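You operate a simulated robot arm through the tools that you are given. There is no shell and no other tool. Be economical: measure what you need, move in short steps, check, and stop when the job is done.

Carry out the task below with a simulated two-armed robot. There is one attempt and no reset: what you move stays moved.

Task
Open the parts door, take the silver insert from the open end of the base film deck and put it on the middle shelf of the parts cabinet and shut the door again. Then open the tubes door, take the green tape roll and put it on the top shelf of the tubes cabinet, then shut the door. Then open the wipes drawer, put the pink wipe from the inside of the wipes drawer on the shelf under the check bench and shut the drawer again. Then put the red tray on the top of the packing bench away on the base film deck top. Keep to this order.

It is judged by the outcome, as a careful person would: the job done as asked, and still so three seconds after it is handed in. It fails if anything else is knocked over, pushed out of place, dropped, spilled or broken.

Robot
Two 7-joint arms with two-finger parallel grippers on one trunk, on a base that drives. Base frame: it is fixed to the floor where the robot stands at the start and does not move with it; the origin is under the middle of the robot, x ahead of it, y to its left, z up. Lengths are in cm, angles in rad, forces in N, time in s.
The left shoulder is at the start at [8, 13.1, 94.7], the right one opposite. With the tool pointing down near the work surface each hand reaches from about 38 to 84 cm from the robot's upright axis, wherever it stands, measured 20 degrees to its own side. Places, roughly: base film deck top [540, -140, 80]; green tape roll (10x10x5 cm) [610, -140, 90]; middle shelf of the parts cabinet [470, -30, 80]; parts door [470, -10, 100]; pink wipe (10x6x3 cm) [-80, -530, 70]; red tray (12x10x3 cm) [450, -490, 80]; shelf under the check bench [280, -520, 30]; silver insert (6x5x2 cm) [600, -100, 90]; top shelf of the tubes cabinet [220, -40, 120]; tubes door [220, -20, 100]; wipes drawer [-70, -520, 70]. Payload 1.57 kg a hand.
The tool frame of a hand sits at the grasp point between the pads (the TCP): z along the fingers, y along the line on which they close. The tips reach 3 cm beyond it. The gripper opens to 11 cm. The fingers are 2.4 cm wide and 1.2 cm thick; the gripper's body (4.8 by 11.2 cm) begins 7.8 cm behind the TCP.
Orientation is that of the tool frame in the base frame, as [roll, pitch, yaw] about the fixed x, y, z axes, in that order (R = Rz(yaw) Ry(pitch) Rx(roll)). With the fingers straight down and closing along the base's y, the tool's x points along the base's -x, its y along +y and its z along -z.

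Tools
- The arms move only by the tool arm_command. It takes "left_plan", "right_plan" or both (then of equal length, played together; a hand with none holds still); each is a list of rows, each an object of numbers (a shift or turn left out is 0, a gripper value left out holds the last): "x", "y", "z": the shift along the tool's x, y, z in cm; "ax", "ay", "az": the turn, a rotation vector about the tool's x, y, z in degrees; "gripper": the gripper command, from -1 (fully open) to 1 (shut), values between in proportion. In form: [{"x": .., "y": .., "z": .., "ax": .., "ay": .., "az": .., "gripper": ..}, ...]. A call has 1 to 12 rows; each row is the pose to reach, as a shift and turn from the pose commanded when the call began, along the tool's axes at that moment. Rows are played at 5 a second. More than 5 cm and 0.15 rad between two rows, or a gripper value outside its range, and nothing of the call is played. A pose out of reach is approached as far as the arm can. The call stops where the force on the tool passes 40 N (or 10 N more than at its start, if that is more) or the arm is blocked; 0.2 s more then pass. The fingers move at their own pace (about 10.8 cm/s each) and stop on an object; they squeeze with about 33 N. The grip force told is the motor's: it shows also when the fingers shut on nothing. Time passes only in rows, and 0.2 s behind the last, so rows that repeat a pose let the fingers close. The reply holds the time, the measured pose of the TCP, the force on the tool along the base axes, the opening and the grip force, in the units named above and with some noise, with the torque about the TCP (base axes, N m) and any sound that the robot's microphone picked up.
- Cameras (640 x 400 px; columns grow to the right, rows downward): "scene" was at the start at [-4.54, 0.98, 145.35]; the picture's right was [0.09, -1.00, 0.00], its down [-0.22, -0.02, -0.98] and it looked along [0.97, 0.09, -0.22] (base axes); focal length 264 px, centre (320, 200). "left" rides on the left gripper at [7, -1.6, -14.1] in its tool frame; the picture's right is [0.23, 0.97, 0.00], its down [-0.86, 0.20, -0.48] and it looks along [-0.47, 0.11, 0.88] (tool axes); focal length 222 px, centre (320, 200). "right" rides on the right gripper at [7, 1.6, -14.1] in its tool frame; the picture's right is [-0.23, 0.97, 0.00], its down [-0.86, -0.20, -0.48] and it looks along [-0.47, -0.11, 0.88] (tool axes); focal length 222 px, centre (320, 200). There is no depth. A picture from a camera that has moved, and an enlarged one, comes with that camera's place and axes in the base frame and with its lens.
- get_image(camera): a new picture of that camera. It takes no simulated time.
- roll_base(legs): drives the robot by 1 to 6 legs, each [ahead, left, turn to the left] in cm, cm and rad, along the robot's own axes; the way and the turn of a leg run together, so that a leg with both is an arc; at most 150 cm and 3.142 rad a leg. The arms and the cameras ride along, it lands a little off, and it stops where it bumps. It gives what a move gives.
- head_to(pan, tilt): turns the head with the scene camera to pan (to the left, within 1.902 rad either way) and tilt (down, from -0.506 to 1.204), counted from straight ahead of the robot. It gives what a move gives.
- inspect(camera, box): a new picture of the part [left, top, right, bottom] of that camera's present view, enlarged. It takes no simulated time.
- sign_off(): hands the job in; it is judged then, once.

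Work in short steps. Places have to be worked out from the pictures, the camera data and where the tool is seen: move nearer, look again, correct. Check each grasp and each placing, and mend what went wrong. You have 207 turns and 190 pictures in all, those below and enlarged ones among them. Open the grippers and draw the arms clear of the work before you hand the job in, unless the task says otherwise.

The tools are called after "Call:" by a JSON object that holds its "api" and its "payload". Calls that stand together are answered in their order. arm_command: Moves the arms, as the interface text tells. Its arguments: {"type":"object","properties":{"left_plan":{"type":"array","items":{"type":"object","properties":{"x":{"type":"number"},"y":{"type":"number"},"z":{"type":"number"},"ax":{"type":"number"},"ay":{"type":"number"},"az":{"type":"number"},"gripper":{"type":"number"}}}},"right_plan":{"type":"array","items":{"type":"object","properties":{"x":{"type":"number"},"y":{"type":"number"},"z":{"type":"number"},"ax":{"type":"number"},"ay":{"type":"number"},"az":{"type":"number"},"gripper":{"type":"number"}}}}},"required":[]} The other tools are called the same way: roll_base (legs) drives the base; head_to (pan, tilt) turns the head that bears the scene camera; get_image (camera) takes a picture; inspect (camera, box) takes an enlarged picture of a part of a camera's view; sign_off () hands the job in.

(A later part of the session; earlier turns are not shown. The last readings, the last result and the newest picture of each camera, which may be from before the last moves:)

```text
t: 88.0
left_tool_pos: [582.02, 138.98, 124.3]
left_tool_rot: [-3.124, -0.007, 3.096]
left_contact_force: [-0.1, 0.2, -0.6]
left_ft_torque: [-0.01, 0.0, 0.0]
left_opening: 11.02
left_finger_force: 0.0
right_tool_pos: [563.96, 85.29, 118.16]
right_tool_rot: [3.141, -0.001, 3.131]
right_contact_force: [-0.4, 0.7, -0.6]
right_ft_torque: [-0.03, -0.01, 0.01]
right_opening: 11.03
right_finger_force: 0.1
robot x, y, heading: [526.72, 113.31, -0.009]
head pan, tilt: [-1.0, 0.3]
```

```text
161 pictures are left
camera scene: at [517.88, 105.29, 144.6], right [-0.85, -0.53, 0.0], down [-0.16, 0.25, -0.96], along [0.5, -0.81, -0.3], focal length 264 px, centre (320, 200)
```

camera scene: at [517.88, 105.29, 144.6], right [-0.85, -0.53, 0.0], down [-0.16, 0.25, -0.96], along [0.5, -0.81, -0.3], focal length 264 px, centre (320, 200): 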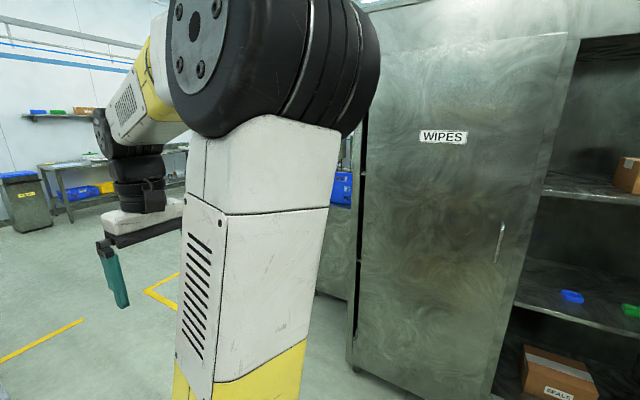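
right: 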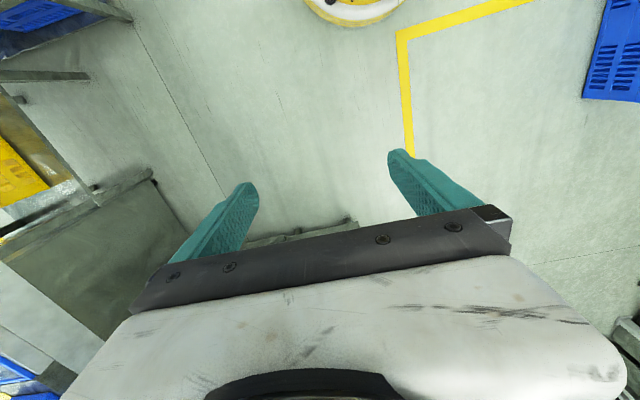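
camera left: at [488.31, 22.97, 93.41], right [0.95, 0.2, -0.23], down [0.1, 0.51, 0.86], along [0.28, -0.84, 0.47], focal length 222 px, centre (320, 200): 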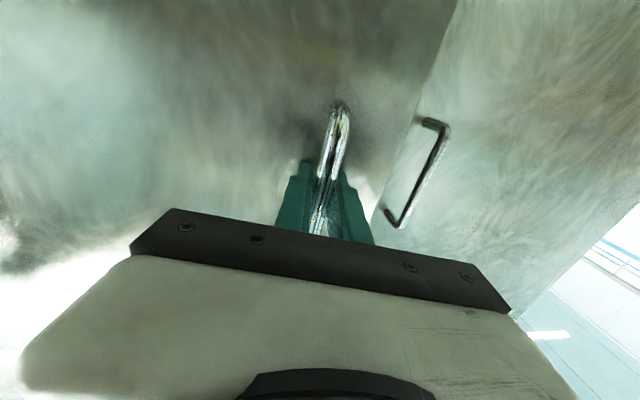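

I go further along to see the deck beyond the WIPES cabinet.

Call:
{"api": "roll_base", "payload": {"legs": [[140, 0, 0]]}}

Call:
{"api": "head_to", "payload": {"pan": -1.75, "tilt": 0.3}}

Call:
{"api": "get_image", "payload": {"camera": "scene"}}

```text
t: 94.9
left_tool_pos: [721.82, 134.76, 124.21]
left_tool_rot: [-3.125, -0.008, 3.078]
left_contact_force: [-0.9, -0.4, 0.4]
left_ft_torque: [0.03, 0.03, 0.03]
left_opening: 11.0
left_finger_force: 0.1
right_tool_pos: [702.68, 81.5, 118.31]
right_tool_rot: [-3.141, -0.002, 3.111]
right_contact_force: [1.3, -0.4, 0.1]
right_ft_torque: [0.0, 0.0, 0.0]
right_opening: 11.0
right_finger_force: 0.3
robot x, y, heading: [666.02, 109.64, -0.029]
head pan, tilt: [-1.0, 0.3]
```

```text
t: 96.0
left_tool_pos: [721.73, 134.74, 124.25]
left_tool_rot: [-3.127, -0.008, 3.079]
left_contact_force: [-0.3, 0.5, 0.1]
left_ft_torque: [-0.02, 0.0, -0.04]
left_opening: 11.0
left_finger_force: 0.1
right_tool_pos: [702.58, 81.5, 118.19]
right_tool_rot: [-3.141, -0.001, 3.112]
right_contact_force: [0.5, -0.3, 0.8]
right_ft_torque: [0.06, -0.03, -0.01]
right_opening: 10.99
right_finger_force: 0.1
robot x, y, heading: [666.07, 109.73, -0.035]
head pan, tilt: [-1.751, 0.3]
```

```text
160 pictures are left
camera scene: at [650.17, 101.0, 144.6], right [-0.98, 0.21, 0.0], down [0.06, 0.29, -0.96], along [-0.2, -0.93, -0.3], focal length 264 px, centre (320, 200)
```

scene: 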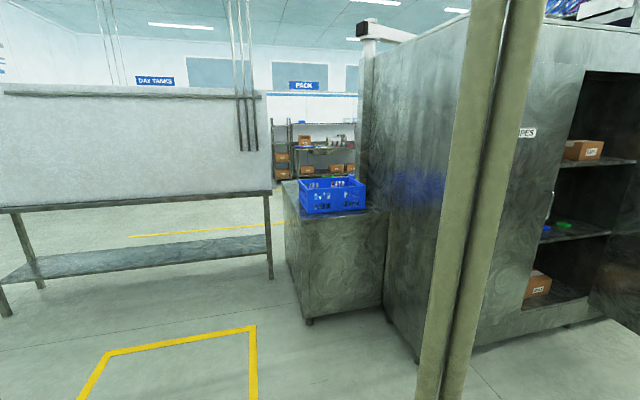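

The deck sits behind the WIPES cabinet (front y≈-55, end x≈627). I turn to face -y and look at it more closely.

Call:
{"api": "roll_base", "payload": {"legs": [[0, 0, -1.54], [60, 15, 0]]}}

Call:
{"api": "head_to", "payload": {"pan": 0, "tilt": 0.4}}

Call:
{"api": "get_image", "payload": {"camera": "scene"}}

```text
t: 103.2
left_tool_pos: [708.2, -5.04, 124.18]
left_tool_rot: [-3.124, -0.008, 1.544]
left_contact_force: [-0.1, -0.4, -0.5]
left_ft_torque: [-0.03, 0.0, 0.01]
left_opening: 10.98
left_finger_force: 0.1
right_tool_pos: [654.16, 12.18, 118.3]
right_tool_rot: [3.141, 0.0, 1.577]
right_contact_force: [-0.4, -0.3, 0.5]
right_ft_torque: [0.01, 0.01, 0.0]
right_opening: 11.02
right_finger_force: 0.1
robot x, y, heading: [681.21, 49.72, -1.562]
head pan, tilt: [-1.751, 0.3]
```

```text
t: 105.0
left_tool_pos: [708.18, -4.95, 124.08]
left_tool_rot: [-3.126, -0.009, 1.543]
left_contact_force: [0.3, 0.2, -0.3]
left_ft_torque: [0.0, 0.03, -0.02]
left_opening: 11.0
left_finger_force: 0.1
right_tool_pos: [654.21, 12.22, 118.23]
right_tool_rot: [3.141, -0.003, 1.578]
right_contact_force: [-0.2, -0.7, 0.4]
right_ft_torque: [0.0, 0.0, 0.01]
right_opening: 11.01
right_finger_force: 0.1
robot x, y, heading: [681.01, 49.78, -1.567]
head pan, tilt: [0.0, 0.4]
```

```text
159 pictures are left
camera scene: at [681.18, 54.68, 143.68], right [-1.0, 0.0, 0.0], down [0.0, 0.39, -0.92], along [0.0, -0.92, -0.39], focal length 264 px, centre (320, 200)
```

scene: 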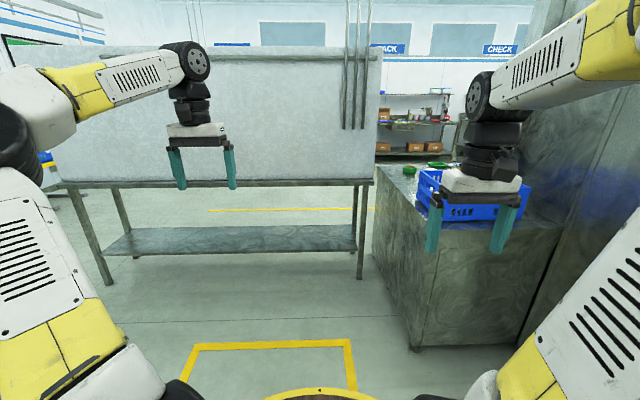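

I enlarge the deck top to find the insert and tape roll.

Call:
{"api": "inspect", "payload": {"camera": "scene", "box": [360, 120, 560, 245]}}

```text
3.20 times, centred on (460, 182) of scene
camera zoom: at [681.18, 54.68, 143.68], right [-1.0, 0.0, 0.0], down [0.0, 0.39, -0.92], along [0.0, -0.92, -0.39], focal length 845 px, centre (-128, 256)
```

zoom: 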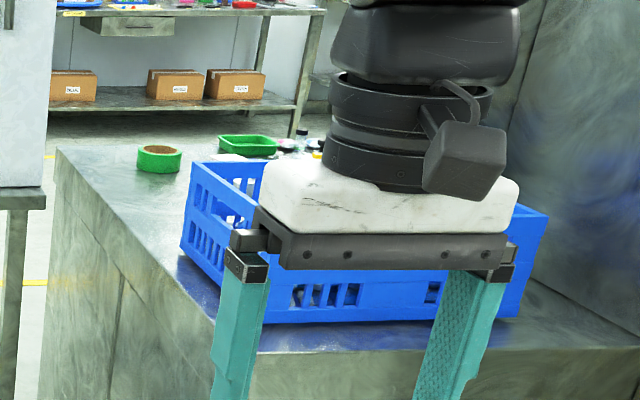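

The tape roll is at ≈(612,-142). The insert is hidden, so I move closer to look over the crate.

Call:
{"api": "roll_base", "payload": {"legs": [[68, 0, 0], [0, -45, 0]]}}

Call:
{"api": "head_to", "payload": {"pan": -0.1, "tilt": 0.6}}

Call:
{"api": "get_image", "payload": {"camera": "scene"}}

Call:
{"api": "get_image", "payload": {"camera": "right"}}

```text
t: 111.1
left_tool_pos: [663.84, -73.68, 124.24]
left_tool_rot: [-3.127, -0.008, 1.549]
left_contact_force: [-0.2, 0.2, -0.1]
left_ft_torque: [-0.01, 0.01, 0.02]
left_opening: 10.99
left_finger_force: 0.1
right_tool_pos: [609.86, -56.87, 118.12]
right_tool_rot: [3.141, -0.002, 1.582]
right_contact_force: [0.2, -0.4, 0.3]
right_ft_torque: [0.01, -0.01, 0.0]
right_opening: 10.99
right_finger_force: 0.0
robot x, y, heading: [636.67, -19.23, -1.56]
head pan, tilt: [0.0, 0.4]
```

```text
t: 111.8
left_tool_pos: [663.77, -73.61, 124.28]
left_tool_rot: [-3.126, -0.009, 1.551]
left_contact_force: [0.7, 1.1, -0.2]
left_ft_torque: [0.01, -0.01, 0.0]
left_opening: 10.99
left_finger_force: 0.1
right_tool_pos: [609.89, -56.8, 118.33]
right_tool_rot: [-3.141, -0.001, 1.583]
right_contact_force: [-0.1, 0.1, -0.6]
right_ft_torque: [0.0, 0.0, -0.02]
right_opening: 10.98
right_finger_force: 0.1
robot x, y, heading: [636.67, -19.27, -1.566]
head pan, tilt: [-0.099, 0.6]
```

```text
157 pictures are left
camera scene: at [635.65, -13.71, 141.86], right [-1.0, 0.09, 0.0], down [0.05, 0.56, -0.83], along [-0.07, -0.82, -0.56], focal length 264 px, centre (320, 200)
```

scene: 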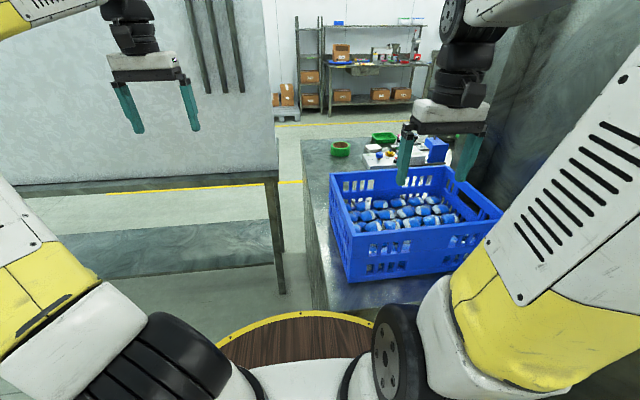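

```text
156 pictures are left
camera right: at [611.2, -49.78, 132.45], right [0.98, -0.22, 0.0], down [-0.19, -0.86, 0.48], along [-0.1, -0.47, -0.88], focal length 222 px, centre (320, 200)
```

right: 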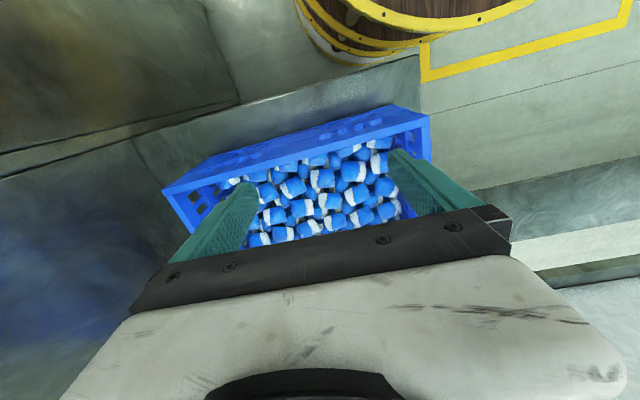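

I enlarge the area beyond the crate.

Call:
{"api": "inspect", "payload": {"camera": "scene", "box": [310, 120, 470, 220]}}

```text
4.00 times, centred on (390, 170) of scene
camera zoom: at [635.65, -13.71, 141.86], right [-1.0, 0.09, 0.0], down [0.05, 0.56, -0.83], along [-0.07, -0.82, -0.56], focal length 1056 px, centre (40, 320)
```

zoom: 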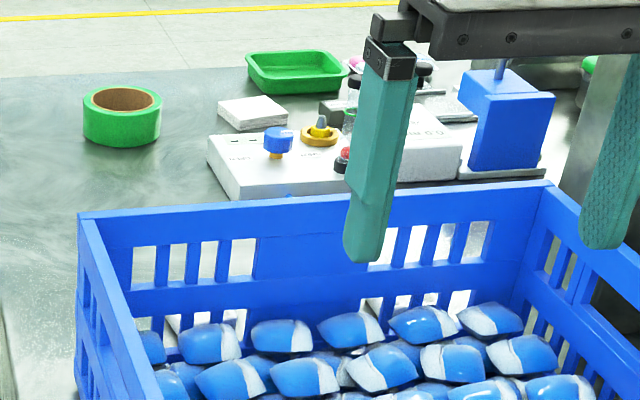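

No insert in view yet — it is probably hidden right behind the crate. I extend the right hand forward to look with its camera.

Call:
{"api": "arm_command", "payload": {"right_plan": [{"x": -4.5}, {"x": -9}, {"x": -13.5}, {"x": -18}, {"x": -22.5}, {"x": -27}, {"x": -30}]}}

Call:
{"api": "get_image", "payload": {"camera": "right"}}

```text
t: 113.4
left_tool_pos: [663.92, -73.67, 124.28]
left_tool_rot: [-3.125, -0.009, 1.549]
left_contact_force: [0.5, 0.3, -0.4]
left_ft_torque: [-0.03, 0.02, -0.01]
left_opening: 10.99
left_finger_force: 0.1
right_tool_pos: [610.13, -86.94, 118.21]
right_tool_rot: [3.141, -0.001, 1.584]
right_contact_force: [0.1, 0.5, -0.2]
right_ft_torque: [-0.01, 0.04, 0.01]
right_opening: 10.98
right_finger_force: 0.1
robot x, y, heading: [636.13, -19.04, -1.562]
head pan, tilt: [-0.099, 0.6]
```

```text
154 pictures are left
camera right: at [611.54, -79.83, 132.43], right [0.98, -0.22, 0.0], down [-0.19, -0.86, 0.48], along [-0.1, -0.47, -0.88], focal length 222 px, centre (320, 200)
```

right: 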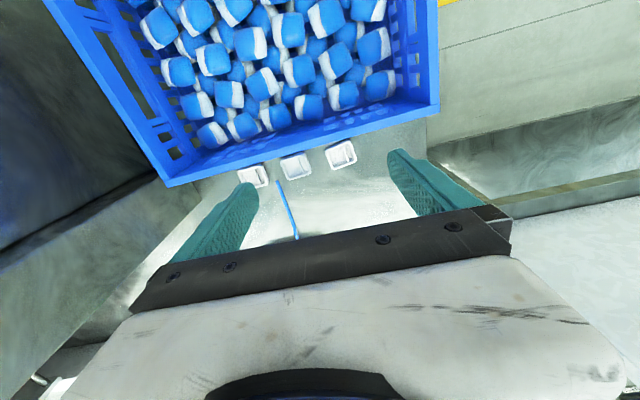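

Three small inserts lie just behind the crate. I enlarge to tell them apart.

Call:
{"api": "inspect", "payload": {"camera": "right", "box": [220, 120, 380, 220]}}

```text
4.00 times, centred on (300, 170) of right
camera zoom: at [611.54, -79.83, 132.43], right [0.98, -0.22, 0.0], down [-0.19, -0.86, 0.48], along [-0.1, -0.47, -0.88], focal length 888 px, centre (400, 320)
```

zoom: 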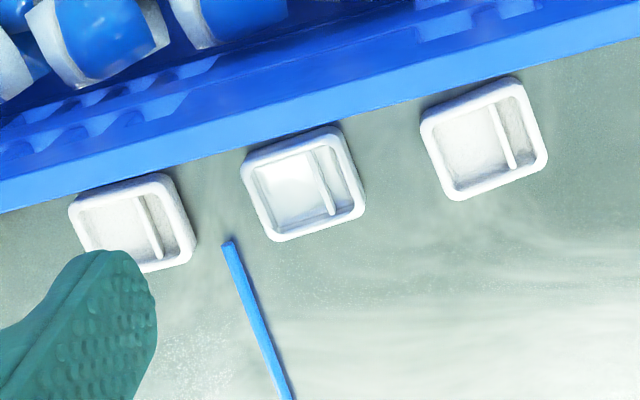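

Three white trays; I need to check for a silver one elsewhere on the deck. I extend further and higher to see the rest.

Call:
{"api": "arm_command", "payload": {"right_plan": [{"x": -4, "z": -2}, {"x": -8, "z": -4}, {"x": -12, "z": -6}]}}

Call:
{"api": "get_image", "payload": {"camera": "right"}}

Call:
{"api": "inspect", "payload": {"camera": "scene", "box": [300, 120, 460, 220]}}

```text
t: 114.2
left_tool_pos: [663.9, -73.65, 124.24]
left_tool_rot: [-3.126, -0.009, 1.551]
left_contact_force: [-1.1, -0.5, -0.6]
left_ft_torque: [0.04, 0.0, 0.0]
left_opening: 11.02
left_finger_force: 0.1
right_tool_pos: [610.74, -91.71, 120.56]
right_tool_rot: [3.141, -0.001, 1.583]
right_contact_force: [0.2, 0.8, 0.0]
right_ft_torque: [0.02, -0.01, 0.04]
right_opening: 11.03
right_finger_force: 0.0
right hand out of reach, approached as far as the arm can: row 2, 3
robot x, y, heading: [636.6, -19.06, -1.562]
head pan, tilt: [-0.099, 0.6]
```

```text
152 pictures are left
camera right: at [612.13, -84.7, 134.84], right [0.98, -0.22, 0.0], down [-0.19, -0.86, 0.48], along [-0.1, -0.47, -0.88], focal length 222 px, centre (320, 200)
```

right: 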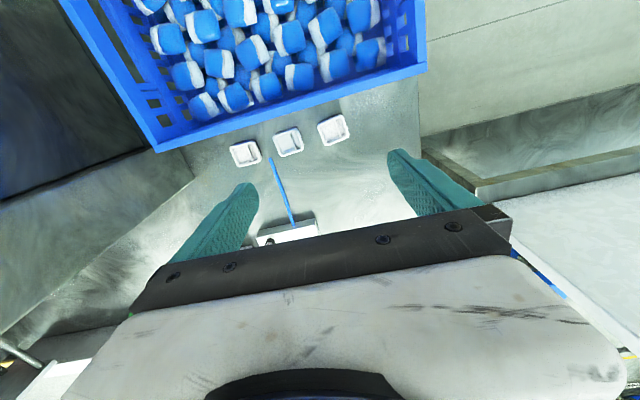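

```text
4.00 times, centred on (380, 170) of scene
camera zoom: at [635.65, -13.71, 141.85], right [-1.0, 0.09, 0.0], down [0.05, 0.56, -0.82], along [-0.08, -0.82, -0.57], focal length 1056 px, centre (80, 320)
```

zoom: 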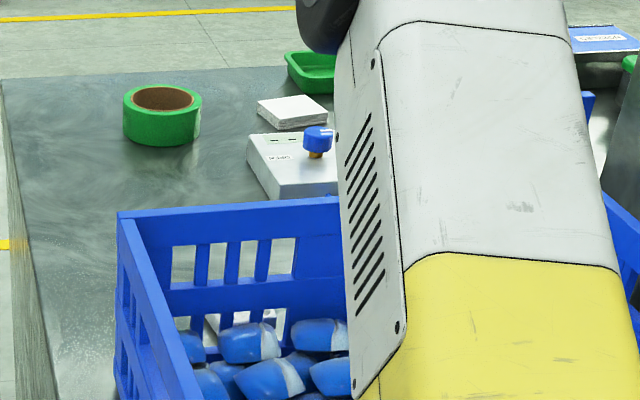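

I zoom tightly on the three inserts to compare colours.

Call:
{"api": "inspect", "payload": {"camera": "right", "box": [220, 100, 360, 180]}}

```text
4.57 times, centred on (290, 140) of right
camera zoom: at [612.13, -84.7, 134.84], right [0.98, -0.22, 0.0], down [-0.19, -0.86, 0.48], along [-0.1, -0.47, -0.88], focal length 1015 px, centre (457, 474)
```

zoom: 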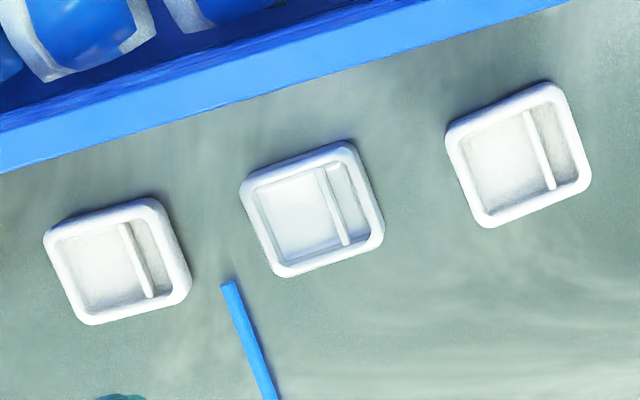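

The middle one, at ≈(602.8,-95.2), has a smooth metallic finish unlike its matte white neighbours and matches the given place. I shift the base right so the hand can reach it comfortably.

Call:
{"api": "roll_base", "payload": {"legs": [[0, -13, 0]]}}

```text
t: 115.5
left_tool_pos: [651.02, -73.82, 124.22]
left_tool_rot: [-3.127, -0.008, 1.547]
left_contact_force: [-0.3, 0.3, -0.2]
left_ft_torque: [-0.02, 0.06, 0.04]
left_opening: 11.0
left_finger_force: 0.1
right_tool_pos: [597.73, -91.76, 120.57]
right_tool_rot: [3.141, -0.002, 1.581]
right_contact_force: [0.9, 0.0, -0.2]
right_ft_torque: [0.0, 0.04, 0.02]
right_opening: 11.01
right_finger_force: 0.1
robot x, y, heading: [623.73, -19.2, -1.561]
head pan, tilt: [-0.099, 0.6]
```

I bring the hand above the insert, at z≈102, with an 8.5 cm opening, then look.

Call:
{"api": "arm_command", "payload": {"right_plan": [{"x": 2, "y": 3, "z": 3, "gripper": -0.5}, {"x": 4.2, "y": 5.6, "z": 6}, {"x": 4.2, "y": 5.6, "z": 10.5}, {"x": 4.2, "y": 5.6, "z": 15}, {"x": 4.2, "y": 5.6, "z": 19.5}, {"x": 4.2, "y": 5.6, "z": 22}, {"x": 4.2, "y": 5.6, "z": 22}]}}

Call:
{"api": "get_image", "payload": {"camera": "right"}}

```text
t: 116.6
left_tool_pos: [650.98, -73.79, 124.36]
left_tool_rot: [-3.125, -0.009, 1.547]
left_contact_force: [0.0, 0.0, 0.1]
left_ft_torque: [0.03, 0.08, -0.01]
left_opening: 10.99
left_finger_force: 0.0
right_tool_pos: [603.47, -87.53, 104.97]
right_tool_rot: [3.141, 0.006, 1.583]
right_contact_force: [-0.5, 3.0, 2.5]
right_ft_torque: [0.07, -0.18, 0.1]
right_opening: 8.25
right_finger_force: 0.1
robot x, y, heading: [623.33, -18.94, -1.566]
head pan, tilt: [-0.099, 0.6]
stopped in row 5 (right hand): the force on the tool passed its limit at 183 N (the readings are from after the stop); the commanded pose is now the measured one
```

```text
149 pictures are left
camera right: at [604.79, -80.52, 119.18], right [0.98, -0.22, 0.0], down [-0.19, -0.85, 0.48], along [-0.1, -0.47, -0.88], focal length 222 px, centre (320, 200)
```

right: 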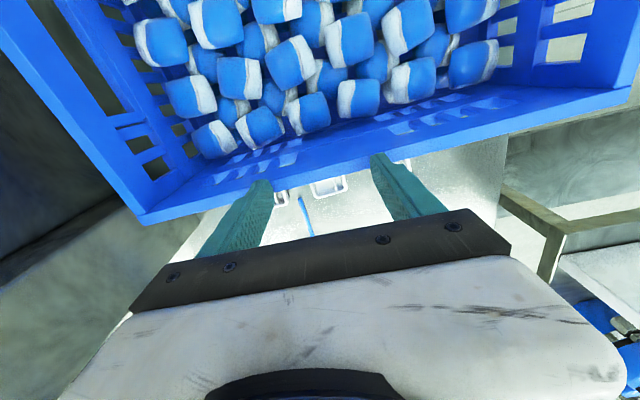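

The commanded pose had been clamped, so the fingertips touched the crate rim. I raise, move 7 cm forward and look again.

Call:
{"api": "arm_command", "payload": {"right_plan": [{"z": -4}, {"z": -5, "x": -4}, {"z": -5, "x": -7.2, "y": -0.7}]}}

Call:
{"api": "get_image", "payload": {"camera": "right"}}

```text
t: 117.4
left_tool_pos: [650.87, -73.79, 124.27]
left_tool_rot: [-3.124, -0.008, 1.549]
left_contact_force: [0.0, -0.1, 0.9]
left_ft_torque: [-0.04, -0.02, 0.01]
left_opening: 11.02
left_finger_force: 0.0
right_tool_pos: [602.76, -94.94, 109.99]
right_tool_rot: [3.141, 0.004, 1.581]
right_contact_force: [-0.5, -0.3, 0.9]
right_ft_torque: [-0.05, 0.02, -0.07]
right_opening: 8.27
right_finger_force: 0.0
robot x, y, heading: [623.31, -18.95, -1.566]
head pan, tilt: [-0.099, 0.6]
```

```text
148 pictures are left
camera right: at [604.2, -87.76, 124.22], right [0.98, -0.22, 0.0], down [-0.19, -0.86, 0.48], along [-0.1, -0.47, -0.88], focal length 222 px, centre (320, 200)
```

right: 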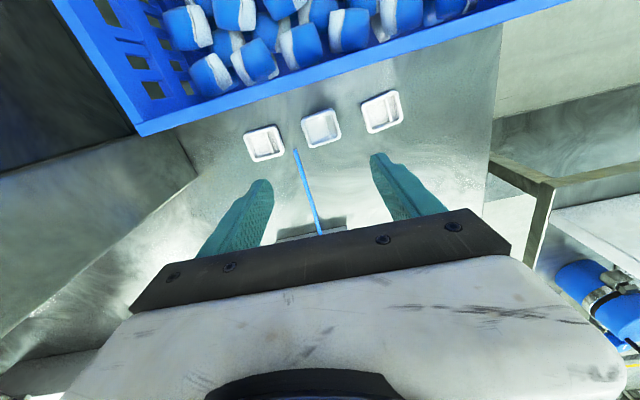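

The insert is centred under the fingers. To keep the wrist camera clear of the crate rim, I lean the hand 12° away from the crate and descend part way.

Call:
{"api": "arm_command", "payload": {"right_plan": [{"ay": 6}, {"ay": 12}, {"ay": 12, "z": 4}, {"ay": 12, "z": 8}, {"ay": 12, "z": 12}]}}

Call:
{"api": "get_image", "payload": {"camera": "right"}}

Call:
{"api": "inspect", "payload": {"camera": "scene", "box": [300, 100, 460, 200]}}

```text
t: 118.6
left_tool_pos: [650.95, -73.91, 124.27]
left_tool_rot: [-3.126, -0.008, 1.548]
left_contact_force: [0.9, 0.0, 0.1]
left_ft_torque: [-0.01, 0.01, 0.01]
left_opening: 11.0
left_finger_force: 0.1
right_tool_pos: [602.72, -95.04, 97.91]
right_tool_rot: [-3.142, -0.205, 1.583]
right_contact_force: [-0.8, -0.8, -0.6]
right_ft_torque: [-0.02, -0.03, 0.01]
right_opening: 8.23
right_finger_force: 0.0
right hand out of reach, approached as far as the arm can: row 2, 3
robot x, y, heading: [623.45, -18.93, -1.562]
head pan, tilt: [-0.099, 0.6]
```

```text
147 pictures are left
camera right: at [604.22, -90.93, 113.21], right [0.98, -0.21, -0.05], down [-0.19, -0.94, 0.29], along [-0.11, -0.28, -0.95], focal length 222 px, centre (320, 200)
```

right: 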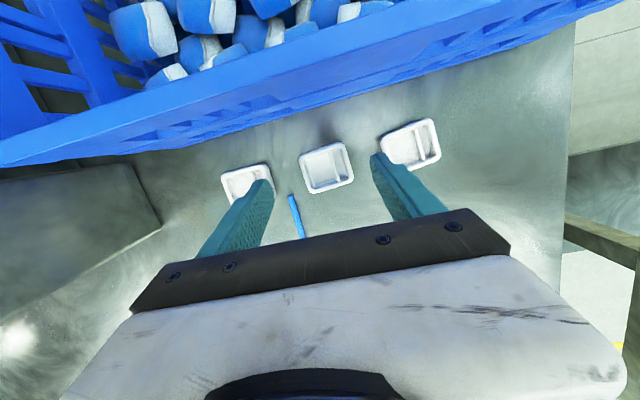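

```text
4.00 times, centred on (380, 150) of scene
camera zoom: at [622.76, -13.85, 141.85], right [-1.0, 0.09, 0.0], down [0.05, 0.56, -0.82], along [-0.08, -0.82, -0.57], focal length 1056 px, centre (80, 400)
```

zoom: 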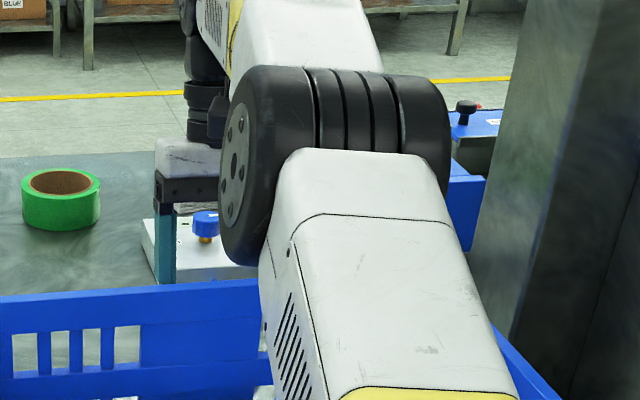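

The insert is exactly centred. I descend the last ~9.5 cm and close.

Call:
{"api": "arm_command", "payload": {"right_plan": [{"z": 4, "x": -1.2}, {"z": 7, "x": -1.9}, {"z": 9.2, "x": -2.4}, {"z": 9.2, "x": -2.4}]}}

Call:
{"api": "get_image", "payload": {"camera": "right"}}

```text
t: 119.6
left_tool_pos: [650.89, -73.83, 124.23]
left_tool_rot: [-3.126, -0.008, 1.549]
left_contact_force: [-0.3, 0.0, -0.3]
left_ft_torque: [0.01, -0.02, -0.01]
left_opening: 10.98
left_finger_force: 0.0
right_tool_pos: [602.73, -95.43, 88.4]
right_tool_rot: [-3.141, -0.205, 1.582]
right_contact_force: [-0.2, 0.1, -0.2]
right_ft_torque: [-0.01, -0.04, 0.01]
right_opening: 8.27
right_finger_force: 0.0
robot x, y, heading: [623.98, -19.05, -1.564]
head pan, tilt: [-0.099, 0.6]
```

```text
145 pictures are left
camera right: at [604.21, -91.37, 103.72], right [0.98, -0.21, -0.05], down [-0.19, -0.94, 0.29], along [-0.11, -0.28, -0.95], focal length 222 px, centre (320, 200)
```

right: 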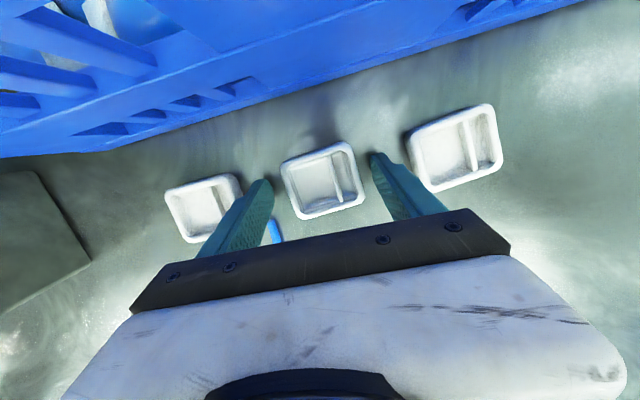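

The fingers straddle the insert. Closing.

Call:
{"api": "arm_command", "payload": {"right_plan": [{"z": 0.3, "gripper": 0}, {"z": 0.3, "gripper": 1}, {"z": 0.3, "gripper": 1}, {"z": 0.3, "gripper": 1}]}}

Call:
{"api": "get_image", "payload": {"camera": "right"}}

```text
t: 120.6
left_tool_pos: [650.92, -73.81, 124.26]
left_tool_rot: [-3.127, -0.01, 1.549]
left_contact_force: [0.7, 0.2, 0.2]
left_ft_torque: [0.03, -0.02, -0.03]
left_opening: 10.99
left_finger_force: 0.1
right_tool_pos: [602.78, -95.42, 88.31]
right_tool_rot: [3.141, -0.203, 1.581]
right_contact_force: [0.0, -1.7, 13.4]
right_ft_torque: [0.05, 0.01, 0.08]
right_opening: 5.77
right_finger_force: 33.3
robot x, y, heading: [623.19, -19.27, -1.565]
head pan, tilt: [-0.099, 0.6]
```

```text
144 pictures are left
camera right: at [604.21, -91.32, 103.58], right [0.98, -0.21, -0.05], down [-0.19, -0.94, 0.3], along [-0.11, -0.28, -0.95], focal length 222 px, centre (320, 200)
```

right: 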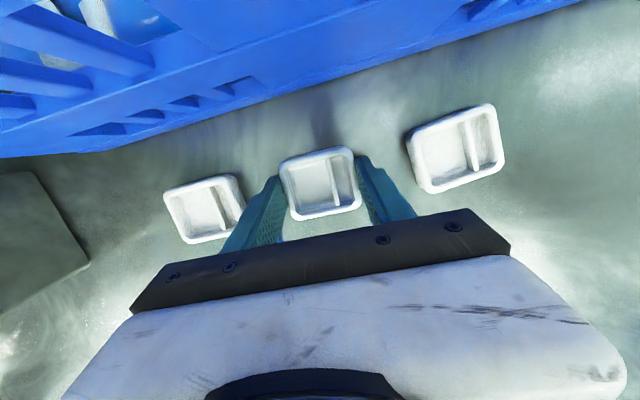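

Grip is firm (5.77 cm). I lift straight up 22 cm.

Call:
{"api": "arm_command", "payload": {"right_plan": [{"z": -2, "x": 0.4}, {"z": -6, "x": 1.2}, {"z": -10, "x": 2}, {"z": -14, "x": 2.8}, {"z": -18, "x": 3.7}, {"z": -21.5, "x": 4.4}, {"z": -24, "x": 5}]}}

Call:
{"api": "get_image", "payload": {"camera": "right"}}

```text
t: 122.2
left_tool_pos: [650.95, -73.88, 124.25]
left_tool_rot: [-3.126, -0.009, 1.548]
left_contact_force: [0.4, -0.6, -0.9]
left_ft_torque: [0.05, 0.0, 0.02]
left_opening: 11.0
left_finger_force: 0.1
right_tool_pos: [603.25, -91.8, 111.31]
right_tool_rot: [3.14, -0.207, 1.585]
right_contact_force: [0.2, -0.1, -1.9]
right_ft_torque: [0.09, 0.05, -0.03]
right_opening: 5.75
right_finger_force: 33.1
right hand out of reach, approached as far as the arm can: row 4, 5, 6, 7
robot x, y, heading: [623.19, -19.3, -1.557]
head pan, tilt: [-0.099, 0.6]
```

```text
143 pictures are left
camera right: at [604.63, -87.91, 126.66], right [0.98, -0.21, -0.05], down [-0.19, -0.94, 0.29], along [-0.1, -0.28, -0.96], focal length 222 px, centre (320, 200)
```

right: 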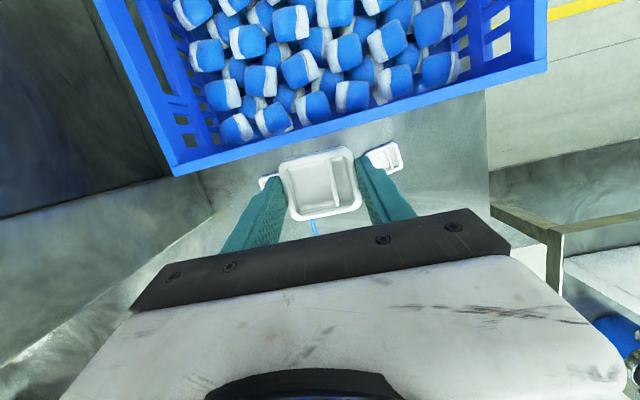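

Held well. I straighten the hand, raise it and retract it over the crate.

Call:
{"api": "arm_command", "payload": {"right_plan": [{"ay": -6, "x": 1.5, "z": -3}, {"ay": -12, "x": 3.5, "z": -6}, {"ay": -12, "x": 8, "z": -6}, {"ay": -12, "x": 12.9, "z": -5}, {"ay": -12, "x": 17.8, "z": -4}, {"ay": -12, "x": 22.7, "z": -3}, {"ay": -12, "x": 27.6, "z": -2}, {"ay": -12, "x": 32, "z": -1}, {"ay": -12, "x": 36, "z": 0}]}}

Call:
{"api": "get_image", "payload": {"camera": "right"}}

```text
t: 124.2
left_tool_pos: [650.91, -73.92, 124.23]
left_tool_rot: [-3.127, -0.009, 1.548]
left_contact_force: [-0.1, -1.4, -0.2]
left_ft_torque: [0.03, -0.02, 0.03]
left_opening: 10.99
left_finger_force: 0.0
right_tool_pos: [602.81, -56.57, 118.64]
right_tool_rot: [3.141, 0.006, 1.583]
right_contact_force: [0.1, -1.1, -0.6]
right_ft_torque: [0.07, 0.05, 0.0]
right_opening: 5.72
right_finger_force: 33.0
robot x, y, heading: [623.59, -18.82, -1.566]
head pan, tilt: [-0.099, 0.6]
```

```text
142 pictures are left
camera right: at [604.2, -49.52, 132.9], right [0.98, -0.22, 0.0], down [-0.19, -0.86, 0.48], along [-0.1, -0.47, -0.88], focal length 222 px, centre (320, 200)
```

right: 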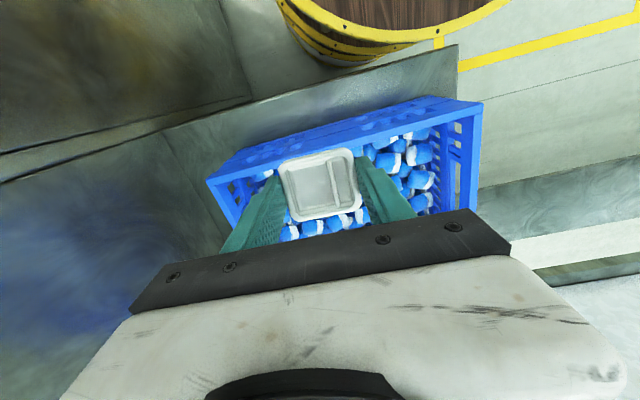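

The insert is held. I drive back out around the pole and return in front of the parts cabinet, staying at y≈125.

Call:
{"api": "roll_base", "payload": {"legs": [[0, 50, 0], [-145, 0, 0], [0, -150, 0], [0, -42, 0]]}}

Call:
{"api": "head_to", "payload": {"pan": 0, "tilt": 0.4}}

Call:
{"api": "get_image", "payload": {"camera": "scene"}}

```text
t: 132.1
left_tool_pos: [691.79, 34.46, 124.07]
left_tool_rot: [-3.126, -0.009, 1.449]
left_contact_force: [-0.9, -0.1, -0.1]
left_ft_torque: [0.0, -0.02, 0.04]
left_opening: 11.0
left_finger_force: 0.0
right_tool_pos: [645.63, 56.58, 118.74]
right_tool_rot: [-3.141, 0.005, 1.482]
right_contact_force: [-0.1, 0.5, -1.6]
right_ft_torque: [-0.01, -0.01, 0.0]
right_opening: 5.77
right_finger_force: 33.2
robot x, y, heading: [669.87, 91.9, -1.664]
head pan, tilt: [-0.099, 0.6]
stopped in leg 2: the robot was blocked; the commanded pose is now the measured one
```

```text
t: 132.9
left_tool_pos: [691.83, 34.56, 124.27]
left_tool_rot: [-3.126, -0.009, 1.451]
left_contact_force: [-0.6, -0.1, 0.2]
left_ft_torque: [-0.02, -0.03, -0.01]
left_opening: 11.0
left_finger_force: 0.1
right_tool_pos: [645.56, 56.52, 118.68]
right_tool_rot: [-3.141, 0.006, 1.481]
right_contact_force: [-0.7, 0.4, -1.4]
right_ft_torque: [0.02, 0.01, 0.02]
right_opening: 5.75
right_finger_force: 32.7
robot x, y, heading: [669.9, 91.45, -1.66]
head pan, tilt: [0.0, 0.4]
```

```text
141 pictures are left
camera scene: at [670.55, 96.59, 143.67], right [-1.0, 0.09, 0.0], down [0.04, 0.39, -0.92], along [-0.09, -0.92, -0.39], focal length 264 px, centre (320, 200)
```

scene: 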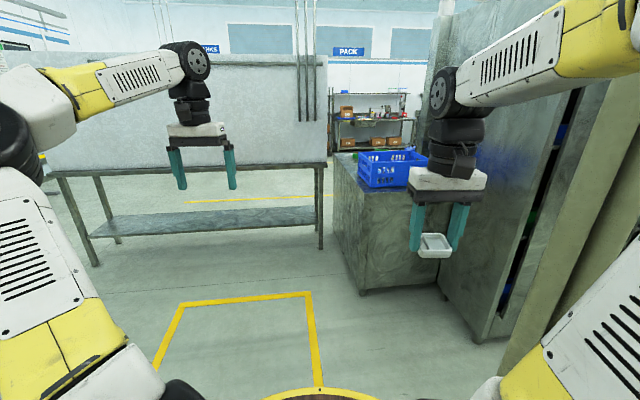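

Something behind blocked me — maybe the pallet with boxes. I look back-left.

Call:
{"api": "head_to", "payload": {"pan": 1.85, "tilt": 0.5}}

Call:
{"api": "get_image", "payload": {"camera": "scene"}}

Call:
{"api": "head_to", "payload": {"pan": -1.8, "tilt": 0.5}}

Call:
{"api": "get_image", "payload": {"camera": "scene"}}

```text
t: 134.7
left_tool_pos: [691.8, 34.65, 124.36]
left_tool_rot: [-3.125, -0.009, 1.449]
left_contact_force: [0.5, -0.2, -0.4]
left_ft_torque: [0.0, -0.01, 0.0]
left_opening: 11.0
left_finger_force: 0.1
right_tool_pos: [645.65, 56.58, 118.66]
right_tool_rot: [3.14, 0.005, 1.483]
right_contact_force: [-0.2, 0.3, -1.0]
right_ft_torque: [0.0, 0.01, 0.01]
right_opening: 5.76
right_finger_force: 32.5
robot x, y, heading: [669.97, 92.17, -1.665]
head pan, tilt: [1.85, 0.499]
```

```text
140 pictures are left
camera scene: at [680.34, 107.5, 142.76], right [0.19, -0.98, 0.0], down [-0.47, -0.09, -0.88], along [0.86, 0.16, -0.48], focal length 264 px, centre (320, 200)
```

scene: 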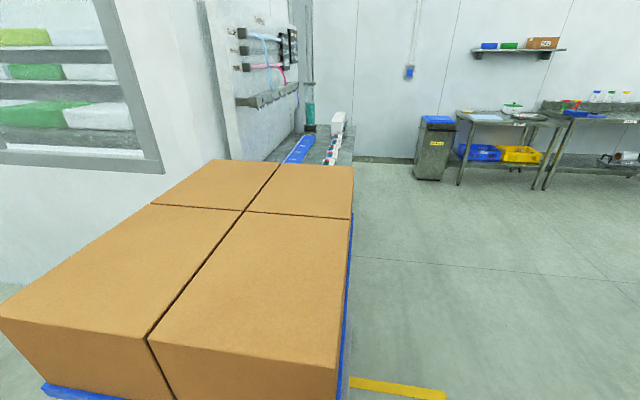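

```text
t: 137.7
left_tool_pos: [691.77, 34.53, 124.22]
left_tool_rot: [-3.127, -0.008, 1.447]
left_contact_force: [0.8, -0.1, 0.1]
left_ft_torque: [0.01, 0.0, -0.02]
left_opening: 11.01
left_finger_force: 0.1
right_tool_pos: [645.42, 56.42, 118.76]
right_tool_rot: [-3.141, 0.006, 1.481]
right_contact_force: [-0.1, 0.2, -0.3]
right_ft_torque: [0.01, 0.0, 0.02]
right_opening: 5.72
right_finger_force: 33.1
robot x, y, heading: [669.64, 91.72, -1.664]
head pan, tilt: [-1.799, 0.499]
```

```text
139 pictures are left
camera scene: at [662.76, 108.68, 142.76], right [0.31, 0.95, 0.0], down [0.45, -0.15, -0.88], along [-0.83, 0.28, -0.48], focal length 264 px, centre (320, 200)
```

scene: 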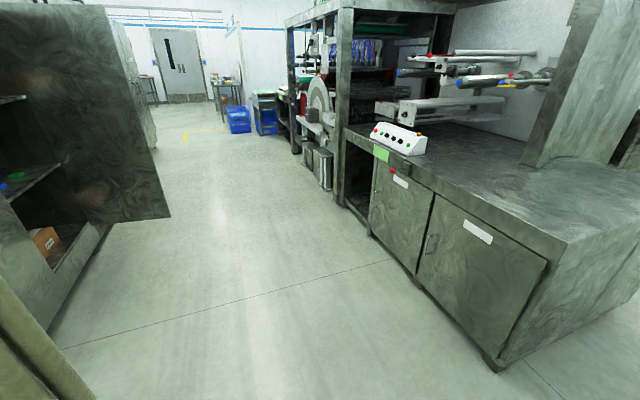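

I nudged the heavy box pallet with the base; the boxes are still neat. I pull off, turn to face -x, and drive along the aisle.

Call:
{"api": "roll_base", "payload": {"legs": [[8, 0, 0], [0, 0, -1.478], [50, -28, 0], [130, 0, 0]]}}

Call:
{"api": "head_to", "payload": {"pan": 0.5, "tilt": 0.4}}

Call:
{"api": "get_image", "payload": {"camera": "scene"}}

```text
t: 151.4
left_tool_pos: [434.86, 86.21, 124.24]
left_tool_rot: [-3.125, -0.009, -0.034]
left_contact_force: [0.5, -0.2, 0.4]
left_ft_torque: [0.0, 0.0, 0.0]
left_opening: 11.0
left_finger_force: 0.0
right_tool_pos: [452.68, 134.24, 118.85]
right_tool_rot: [-3.14, 0.007, 0.001]
right_contact_force: [0.0, 0.8, -1.6]
right_ft_torque: [0.0, -0.01, -0.01]
right_opening: 5.72
right_finger_force: 32.9
robot x, y, heading: [490.2, 113.03, 3.137]
head pan, tilt: [-1.799, 0.499]
```

```text
t: 153.5
left_tool_pos: [434.86, 86.2, 124.18]
left_tool_rot: [-3.123, -0.008, -0.035]
left_contact_force: [-0.4, -0.2, -1.2]
left_ft_torque: [-0.01, 0.02, 0.01]
left_opening: 11.0
left_finger_force: 0.0
right_tool_pos: [452.69, 134.18, 118.77]
right_tool_rot: [3.141, 0.006, -0.001]
right_contact_force: [-0.8, -0.3, -1.6]
right_ft_torque: [0.01, 0.02, 0.01]
right_opening: 5.73
right_finger_force: 33.0
robot x, y, heading: [490.07, 113.03, 3.137]
head pan, tilt: [0.499, 0.4]
```

```text
138 pictures are left
camera scene: at [495.91, 108.69, 143.68], right [-0.48, 0.88, 0.0], down [0.34, 0.19, -0.92], along [-0.81, -0.44, -0.39], focal length 264 px, centre (320, 200)
```

scene: 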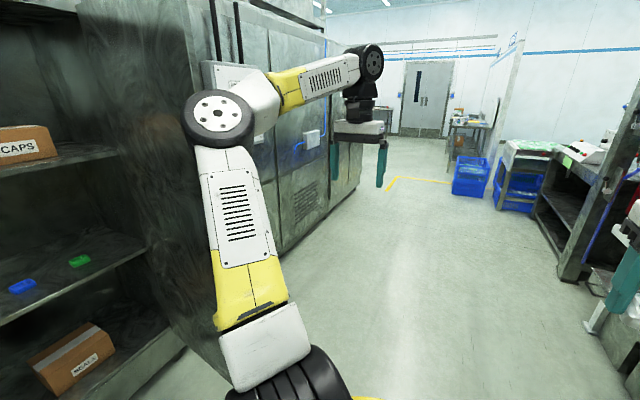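

I back up slightly for clearance and turn to face the cabinet.

Call:
{"api": "roll_base", "payload": {"legs": [[-12, -8, 0], [0, 0, 1.575]]}}

Call:
{"api": "head_to", "payload": {"pan": -0.2, "tilt": 0.35}}

Call:
{"api": "get_image", "payload": {"camera": "scene"}}

```text
t: 158.7
left_tool_pos: [529.34, 66.34, 124.2]
left_tool_rot: [-3.125, -0.01, 1.55]
left_contact_force: [0.4, 1.0, -0.7]
left_ft_torque: [0.0, 0.02, -0.03]
left_opening: 11.03
left_finger_force: 0.0
right_tool_pos: [481.21, 83.44, 118.71]
right_tool_rot: [-3.141, 0.005, 1.584]
right_contact_force: [0.0, 0.4, -0.3]
right_ft_torque: [0.0, -0.03, 0.03]
right_opening: 5.74
right_finger_force: 33.3
robot x, y, heading: [501.41, 121.25, -1.56]
head pan, tilt: [0.499, 0.4]
```

```text
t: 159.8
left_tool_pos: [529.32, 66.27, 124.23]
left_tool_rot: [-3.126, -0.008, 1.548]
left_contact_force: [-0.4, 0.4, -0.2]
left_ft_torque: [0.02, 0.03, 0.01]
left_opening: 11.0
left_finger_force: 0.0
right_tool_pos: [481.26, 83.4, 118.68]
right_tool_rot: [-3.141, 0.005, 1.582]
right_contact_force: [0.4, 0.6, -0.6]
right_ft_torque: [0.0, 0.01, 0.0]
right_opening: 5.73
right_finger_force: 33.1
robot x, y, heading: [501.93, 121.38, -1.563]
head pan, tilt: [-0.201, 0.351]
```

```text
137 pictures are left
camera scene: at [500.16, 125.92, 144.13], right [-0.98, 0.19, 0.0], down [0.07, 0.34, -0.94], along [-0.18, -0.92, -0.34], focal length 264 px, centre (320, 200)
```

scene: 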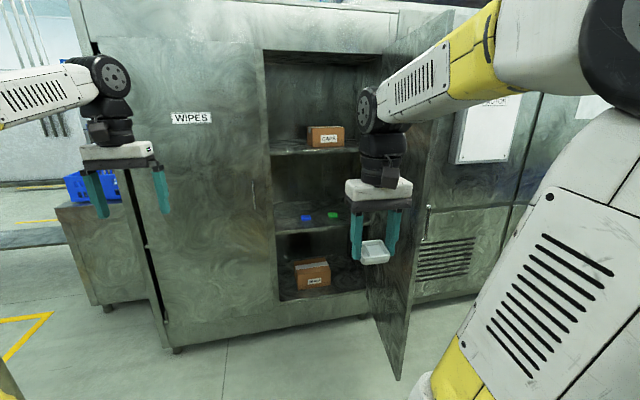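

I enlarge the shelf area to measure it.

Call:
{"api": "inspect", "payload": {"camera": "scene", "box": [250, 130, 410, 230]}}

```text
4.00 times, centred on (330, 180) of scene
camera zoom: at [500.16, 125.92, 144.13], right [-0.98, 0.19, 0.0], down [0.07, 0.34, -0.94], along [-0.18, -0.92, -0.34], focal length 1056 px, centre (280, 280)
```

zoom: 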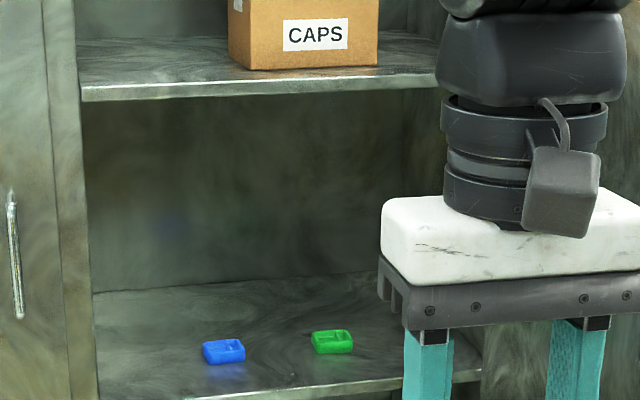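

Middle shelf is at z≈78.5 with front edge y≈-6; free spot at x≈490, y≈-16 beside the blue item. I retract the left hand, lower the right hand, and position the base.

Call:
{"api": "arm_command", "payload": {"left_plan": [{"x": 4}, {"x": 8}, {"x": 12}, {"x": 16}, {"x": 16}, {"x": 16}, {"x": 16}, {"x": 16}, {"x": 16}], "right_plan": [{"z": 4, "x": -2}, {"z": 8, "x": -4}, {"z": 12, "x": -7}, {"z": 16, "x": -10}, {"z": 20, "x": -12}, {"z": 24, "x": -14}, {"z": 28, "x": -16}, {"z": 30, "x": -18}, {"z": 30, "x": -18}]}}

Call:
{"api": "roll_base", "payload": {"legs": [[42, 9, 0]]}}

Call:
{"api": "get_image", "payload": {"camera": "right"}}

Call:
{"api": "get_image", "payload": {"camera": "scene"}}

```text
t: 161.8
left_tool_pos: [529.83, 82.17, 124.4]
left_tool_rot: [-3.125, -0.008, 1.551]
left_contact_force: [-0.5, -0.4, 0.4]
left_ft_torque: [0.0, 0.02, -0.01]
left_opening: 11.01
left_finger_force: 0.1
right_tool_pos: [481.31, 65.41, 88.8]
right_tool_rot: [3.141, 0.005, 1.582]
right_contact_force: [0.8, -0.5, -2.0]
right_ft_torque: [-0.03, -0.03, -0.04]
right_opening: 5.76
right_finger_force: 32.6
robot x, y, heading: [501.8, 120.62, -1.559]
head pan, tilt: [-0.201, 0.351]
```

```text
t: 164.4
left_tool_pos: [539.6, 40.21, 124.47]
left_tool_rot: [-3.125, -0.009, 1.553]
left_contact_force: [0.0, -0.2, 0.2]
left_ft_torque: [-0.04, 0.04, -0.01]
left_opening: 10.99
left_finger_force: 0.1
right_tool_pos: [490.94, 23.28, 88.8]
right_tool_rot: [-3.141, 0.004, 1.585]
right_contact_force: [-0.2, -0.2, -1.6]
right_ft_torque: [0.01, -0.02, 0.02]
right_opening: 5.76
right_finger_force: 32.8
robot x, y, heading: [511.44, 78.73, -1.558]
head pan, tilt: [-0.201, 0.351]
```

```text
135 pictures are left
camera right: at [492.4, 30.33, 103.01], right [0.98, -0.21, 0.0], down [-0.19, -0.86, 0.48], along [-0.1, -0.47, -0.88], focal length 222 px, centre (320, 200)
```

right: 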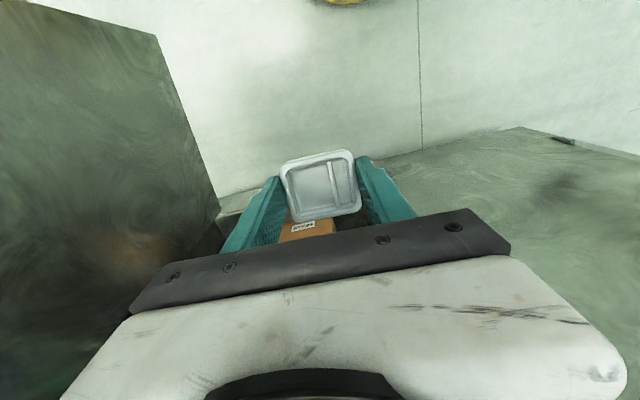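

```text
134 pictures are left
camera scene: at [509.63, 83.79, 144.13], right [-0.98, 0.19, 0.0], down [0.06, 0.34, -0.94], along [-0.18, -0.92, -0.34], focal length 264 px, centre (320, 200)
```

scene: 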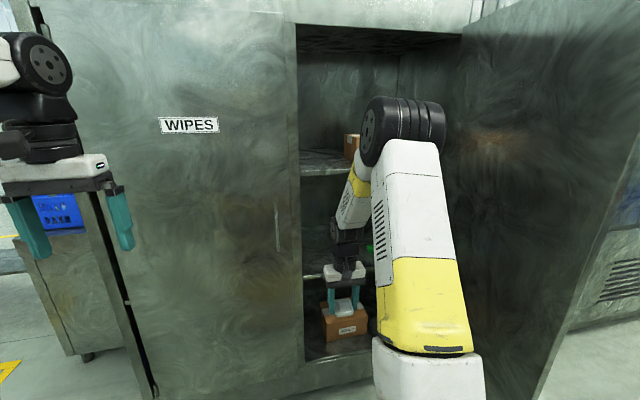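

The forearm slopes up, so I tilt the hand 16° forward to keep it below the upper shelf edge, then drive in slowly.

Call:
{"api": "arm_command", "payload": {"right_plan": [{"ay": -8}, {"ay": -16}, {"ay": -16}]}}

Call:
{"api": "roll_base", "payload": {"legs": [[27, 0, 0]]}}

Call:
{"api": "get_image", "payload": {"camera": "scene"}}

Call:
{"api": "get_image", "payload": {"camera": "right"}}

```text
t: 165.2
left_tool_pos: [539.36, 40.16, 124.55]
left_tool_rot: [-3.125, -0.01, 1.553]
left_contact_force: [0.3, 0.2, 0.0]
left_ft_torque: [-0.01, -0.01, 0.0]
left_opening: 11.01
left_finger_force: 0.1
right_tool_pos: [491.04, 23.28, 88.73]
right_tool_rot: [-3.141, 0.285, 1.587]
right_contact_force: [-0.9, -0.7, -1.3]
right_ft_torque: [-0.01, -0.03, -0.02]
right_opening: 5.77
right_finger_force: 32.6
robot x, y, heading: [511.11, 78.89, -1.557]
head pan, tilt: [-0.201, 0.351]
```

```text
t: 167.1
left_tool_pos: [539.96, 13.56, 124.47]
left_tool_rot: [-3.124, -0.009, 1.556]
left_contact_force: [0.4, 0.6, -0.5]
left_ft_torque: [0.0, 0.0, 0.01]
left_opening: 11.01
left_finger_force: 0.0
right_tool_pos: [491.49, -3.42, 88.82]
right_tool_rot: [3.142, 0.285, 1.588]
right_contact_force: [-0.8, 0.7, -0.9]
right_ft_torque: [0.0, 0.01, -0.03]
right_opening: 5.76
right_finger_force: 33.2
robot x, y, heading: [511.69, 52.11, -1.56]
head pan, tilt: [-0.201, 0.351]
```

```text
133 pictures are left
camera scene: at [509.98, 57.13, 144.13], right [-0.98, 0.19, 0.0], down [0.06, 0.34, -0.94], along [-0.17, -0.92, -0.34], focal length 264 px, centre (320, 200)
```

scene: 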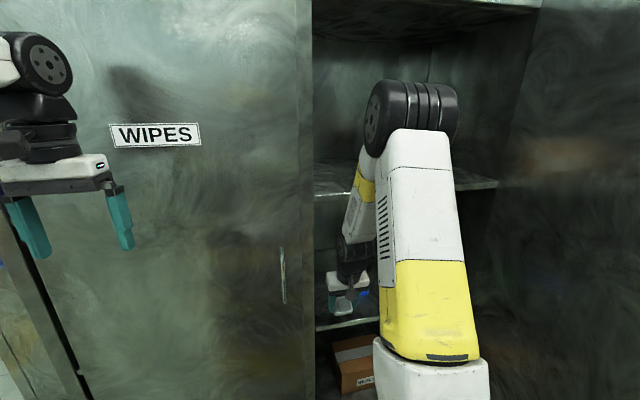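

```text
132 pictures are left
camera right: at [492.79, 7.24, 100.52], right [0.98, -0.2, 0.06], down [-0.19, -0.69, 0.7], along [-0.1, -0.7, -0.71], focal length 222 px, centre (320, 200)
```

right: 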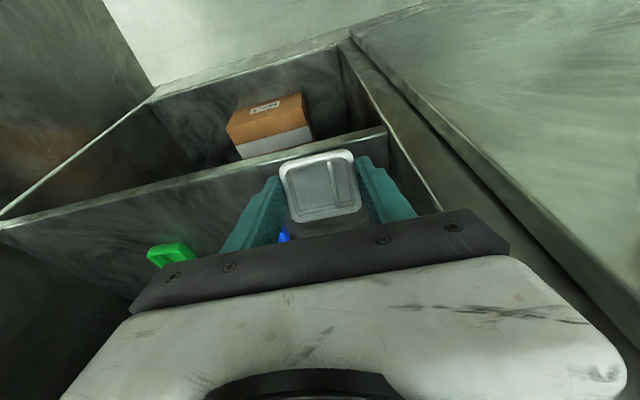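

Shelf edge confirmed at y≈-6.4. I advance 10 cm more.

Call:
{"api": "roll_base", "payload": {"legs": [[10, 1, 0]]}}

Call:
{"api": "get_image", "payload": {"camera": "right"}}

Call:
{"api": "inspect", "payload": {"camera": "scene", "box": [280, 120, 440, 340]}}

```text
t: 168.4
left_tool_pos: [540.98, 3.65, 124.41]
left_tool_rot: [-3.124, -0.007, 1.554]
left_contact_force: [0.0, -0.9, -0.6]
left_ft_torque: [-0.04, 0.0, 0.0]
left_opening: 10.99
left_finger_force: 0.1
right_tool_pos: [492.74, -12.7, 88.53]
right_tool_rot: [3.139, 0.271, 1.587]
right_contact_force: [-0.4, -0.3, -0.7]
right_ft_torque: [0.01, -0.03, -0.02]
right_opening: 5.75
right_finger_force: 33.3
robot x, y, heading: [513.01, 42.25, -1.561]
head pan, tilt: [-0.201, 0.351]
stopped in leg 1: the robot was blocked; the commanded pose is now the measured one
```

```text
131 pictures are left
camera right: at [493.88, -1.98, 100.36], right [0.98, -0.2, 0.06], down [-0.19, -0.7, 0.69], along [-0.1, -0.69, -0.72], focal length 222 px, centre (320, 200)
```

right: 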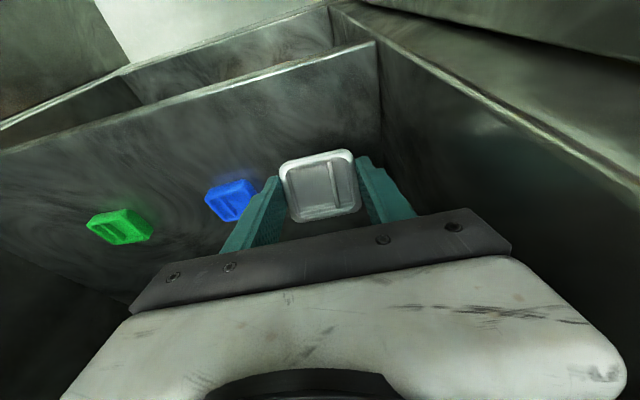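

```text
1.82 times, centred on (360, 230) of scene
camera zoom: at [511.15, 47.32, 144.13], right [-0.98, 0.19, 0.0], down [0.06, 0.34, -0.94], along [-0.18, -0.92, -0.34], focal length 480 px, centre (247, 146)
```

zoom: 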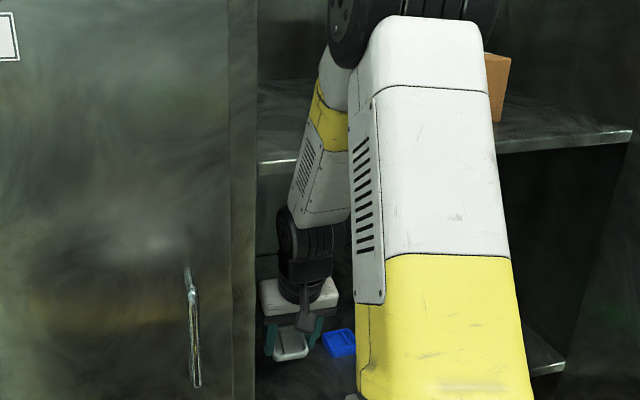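

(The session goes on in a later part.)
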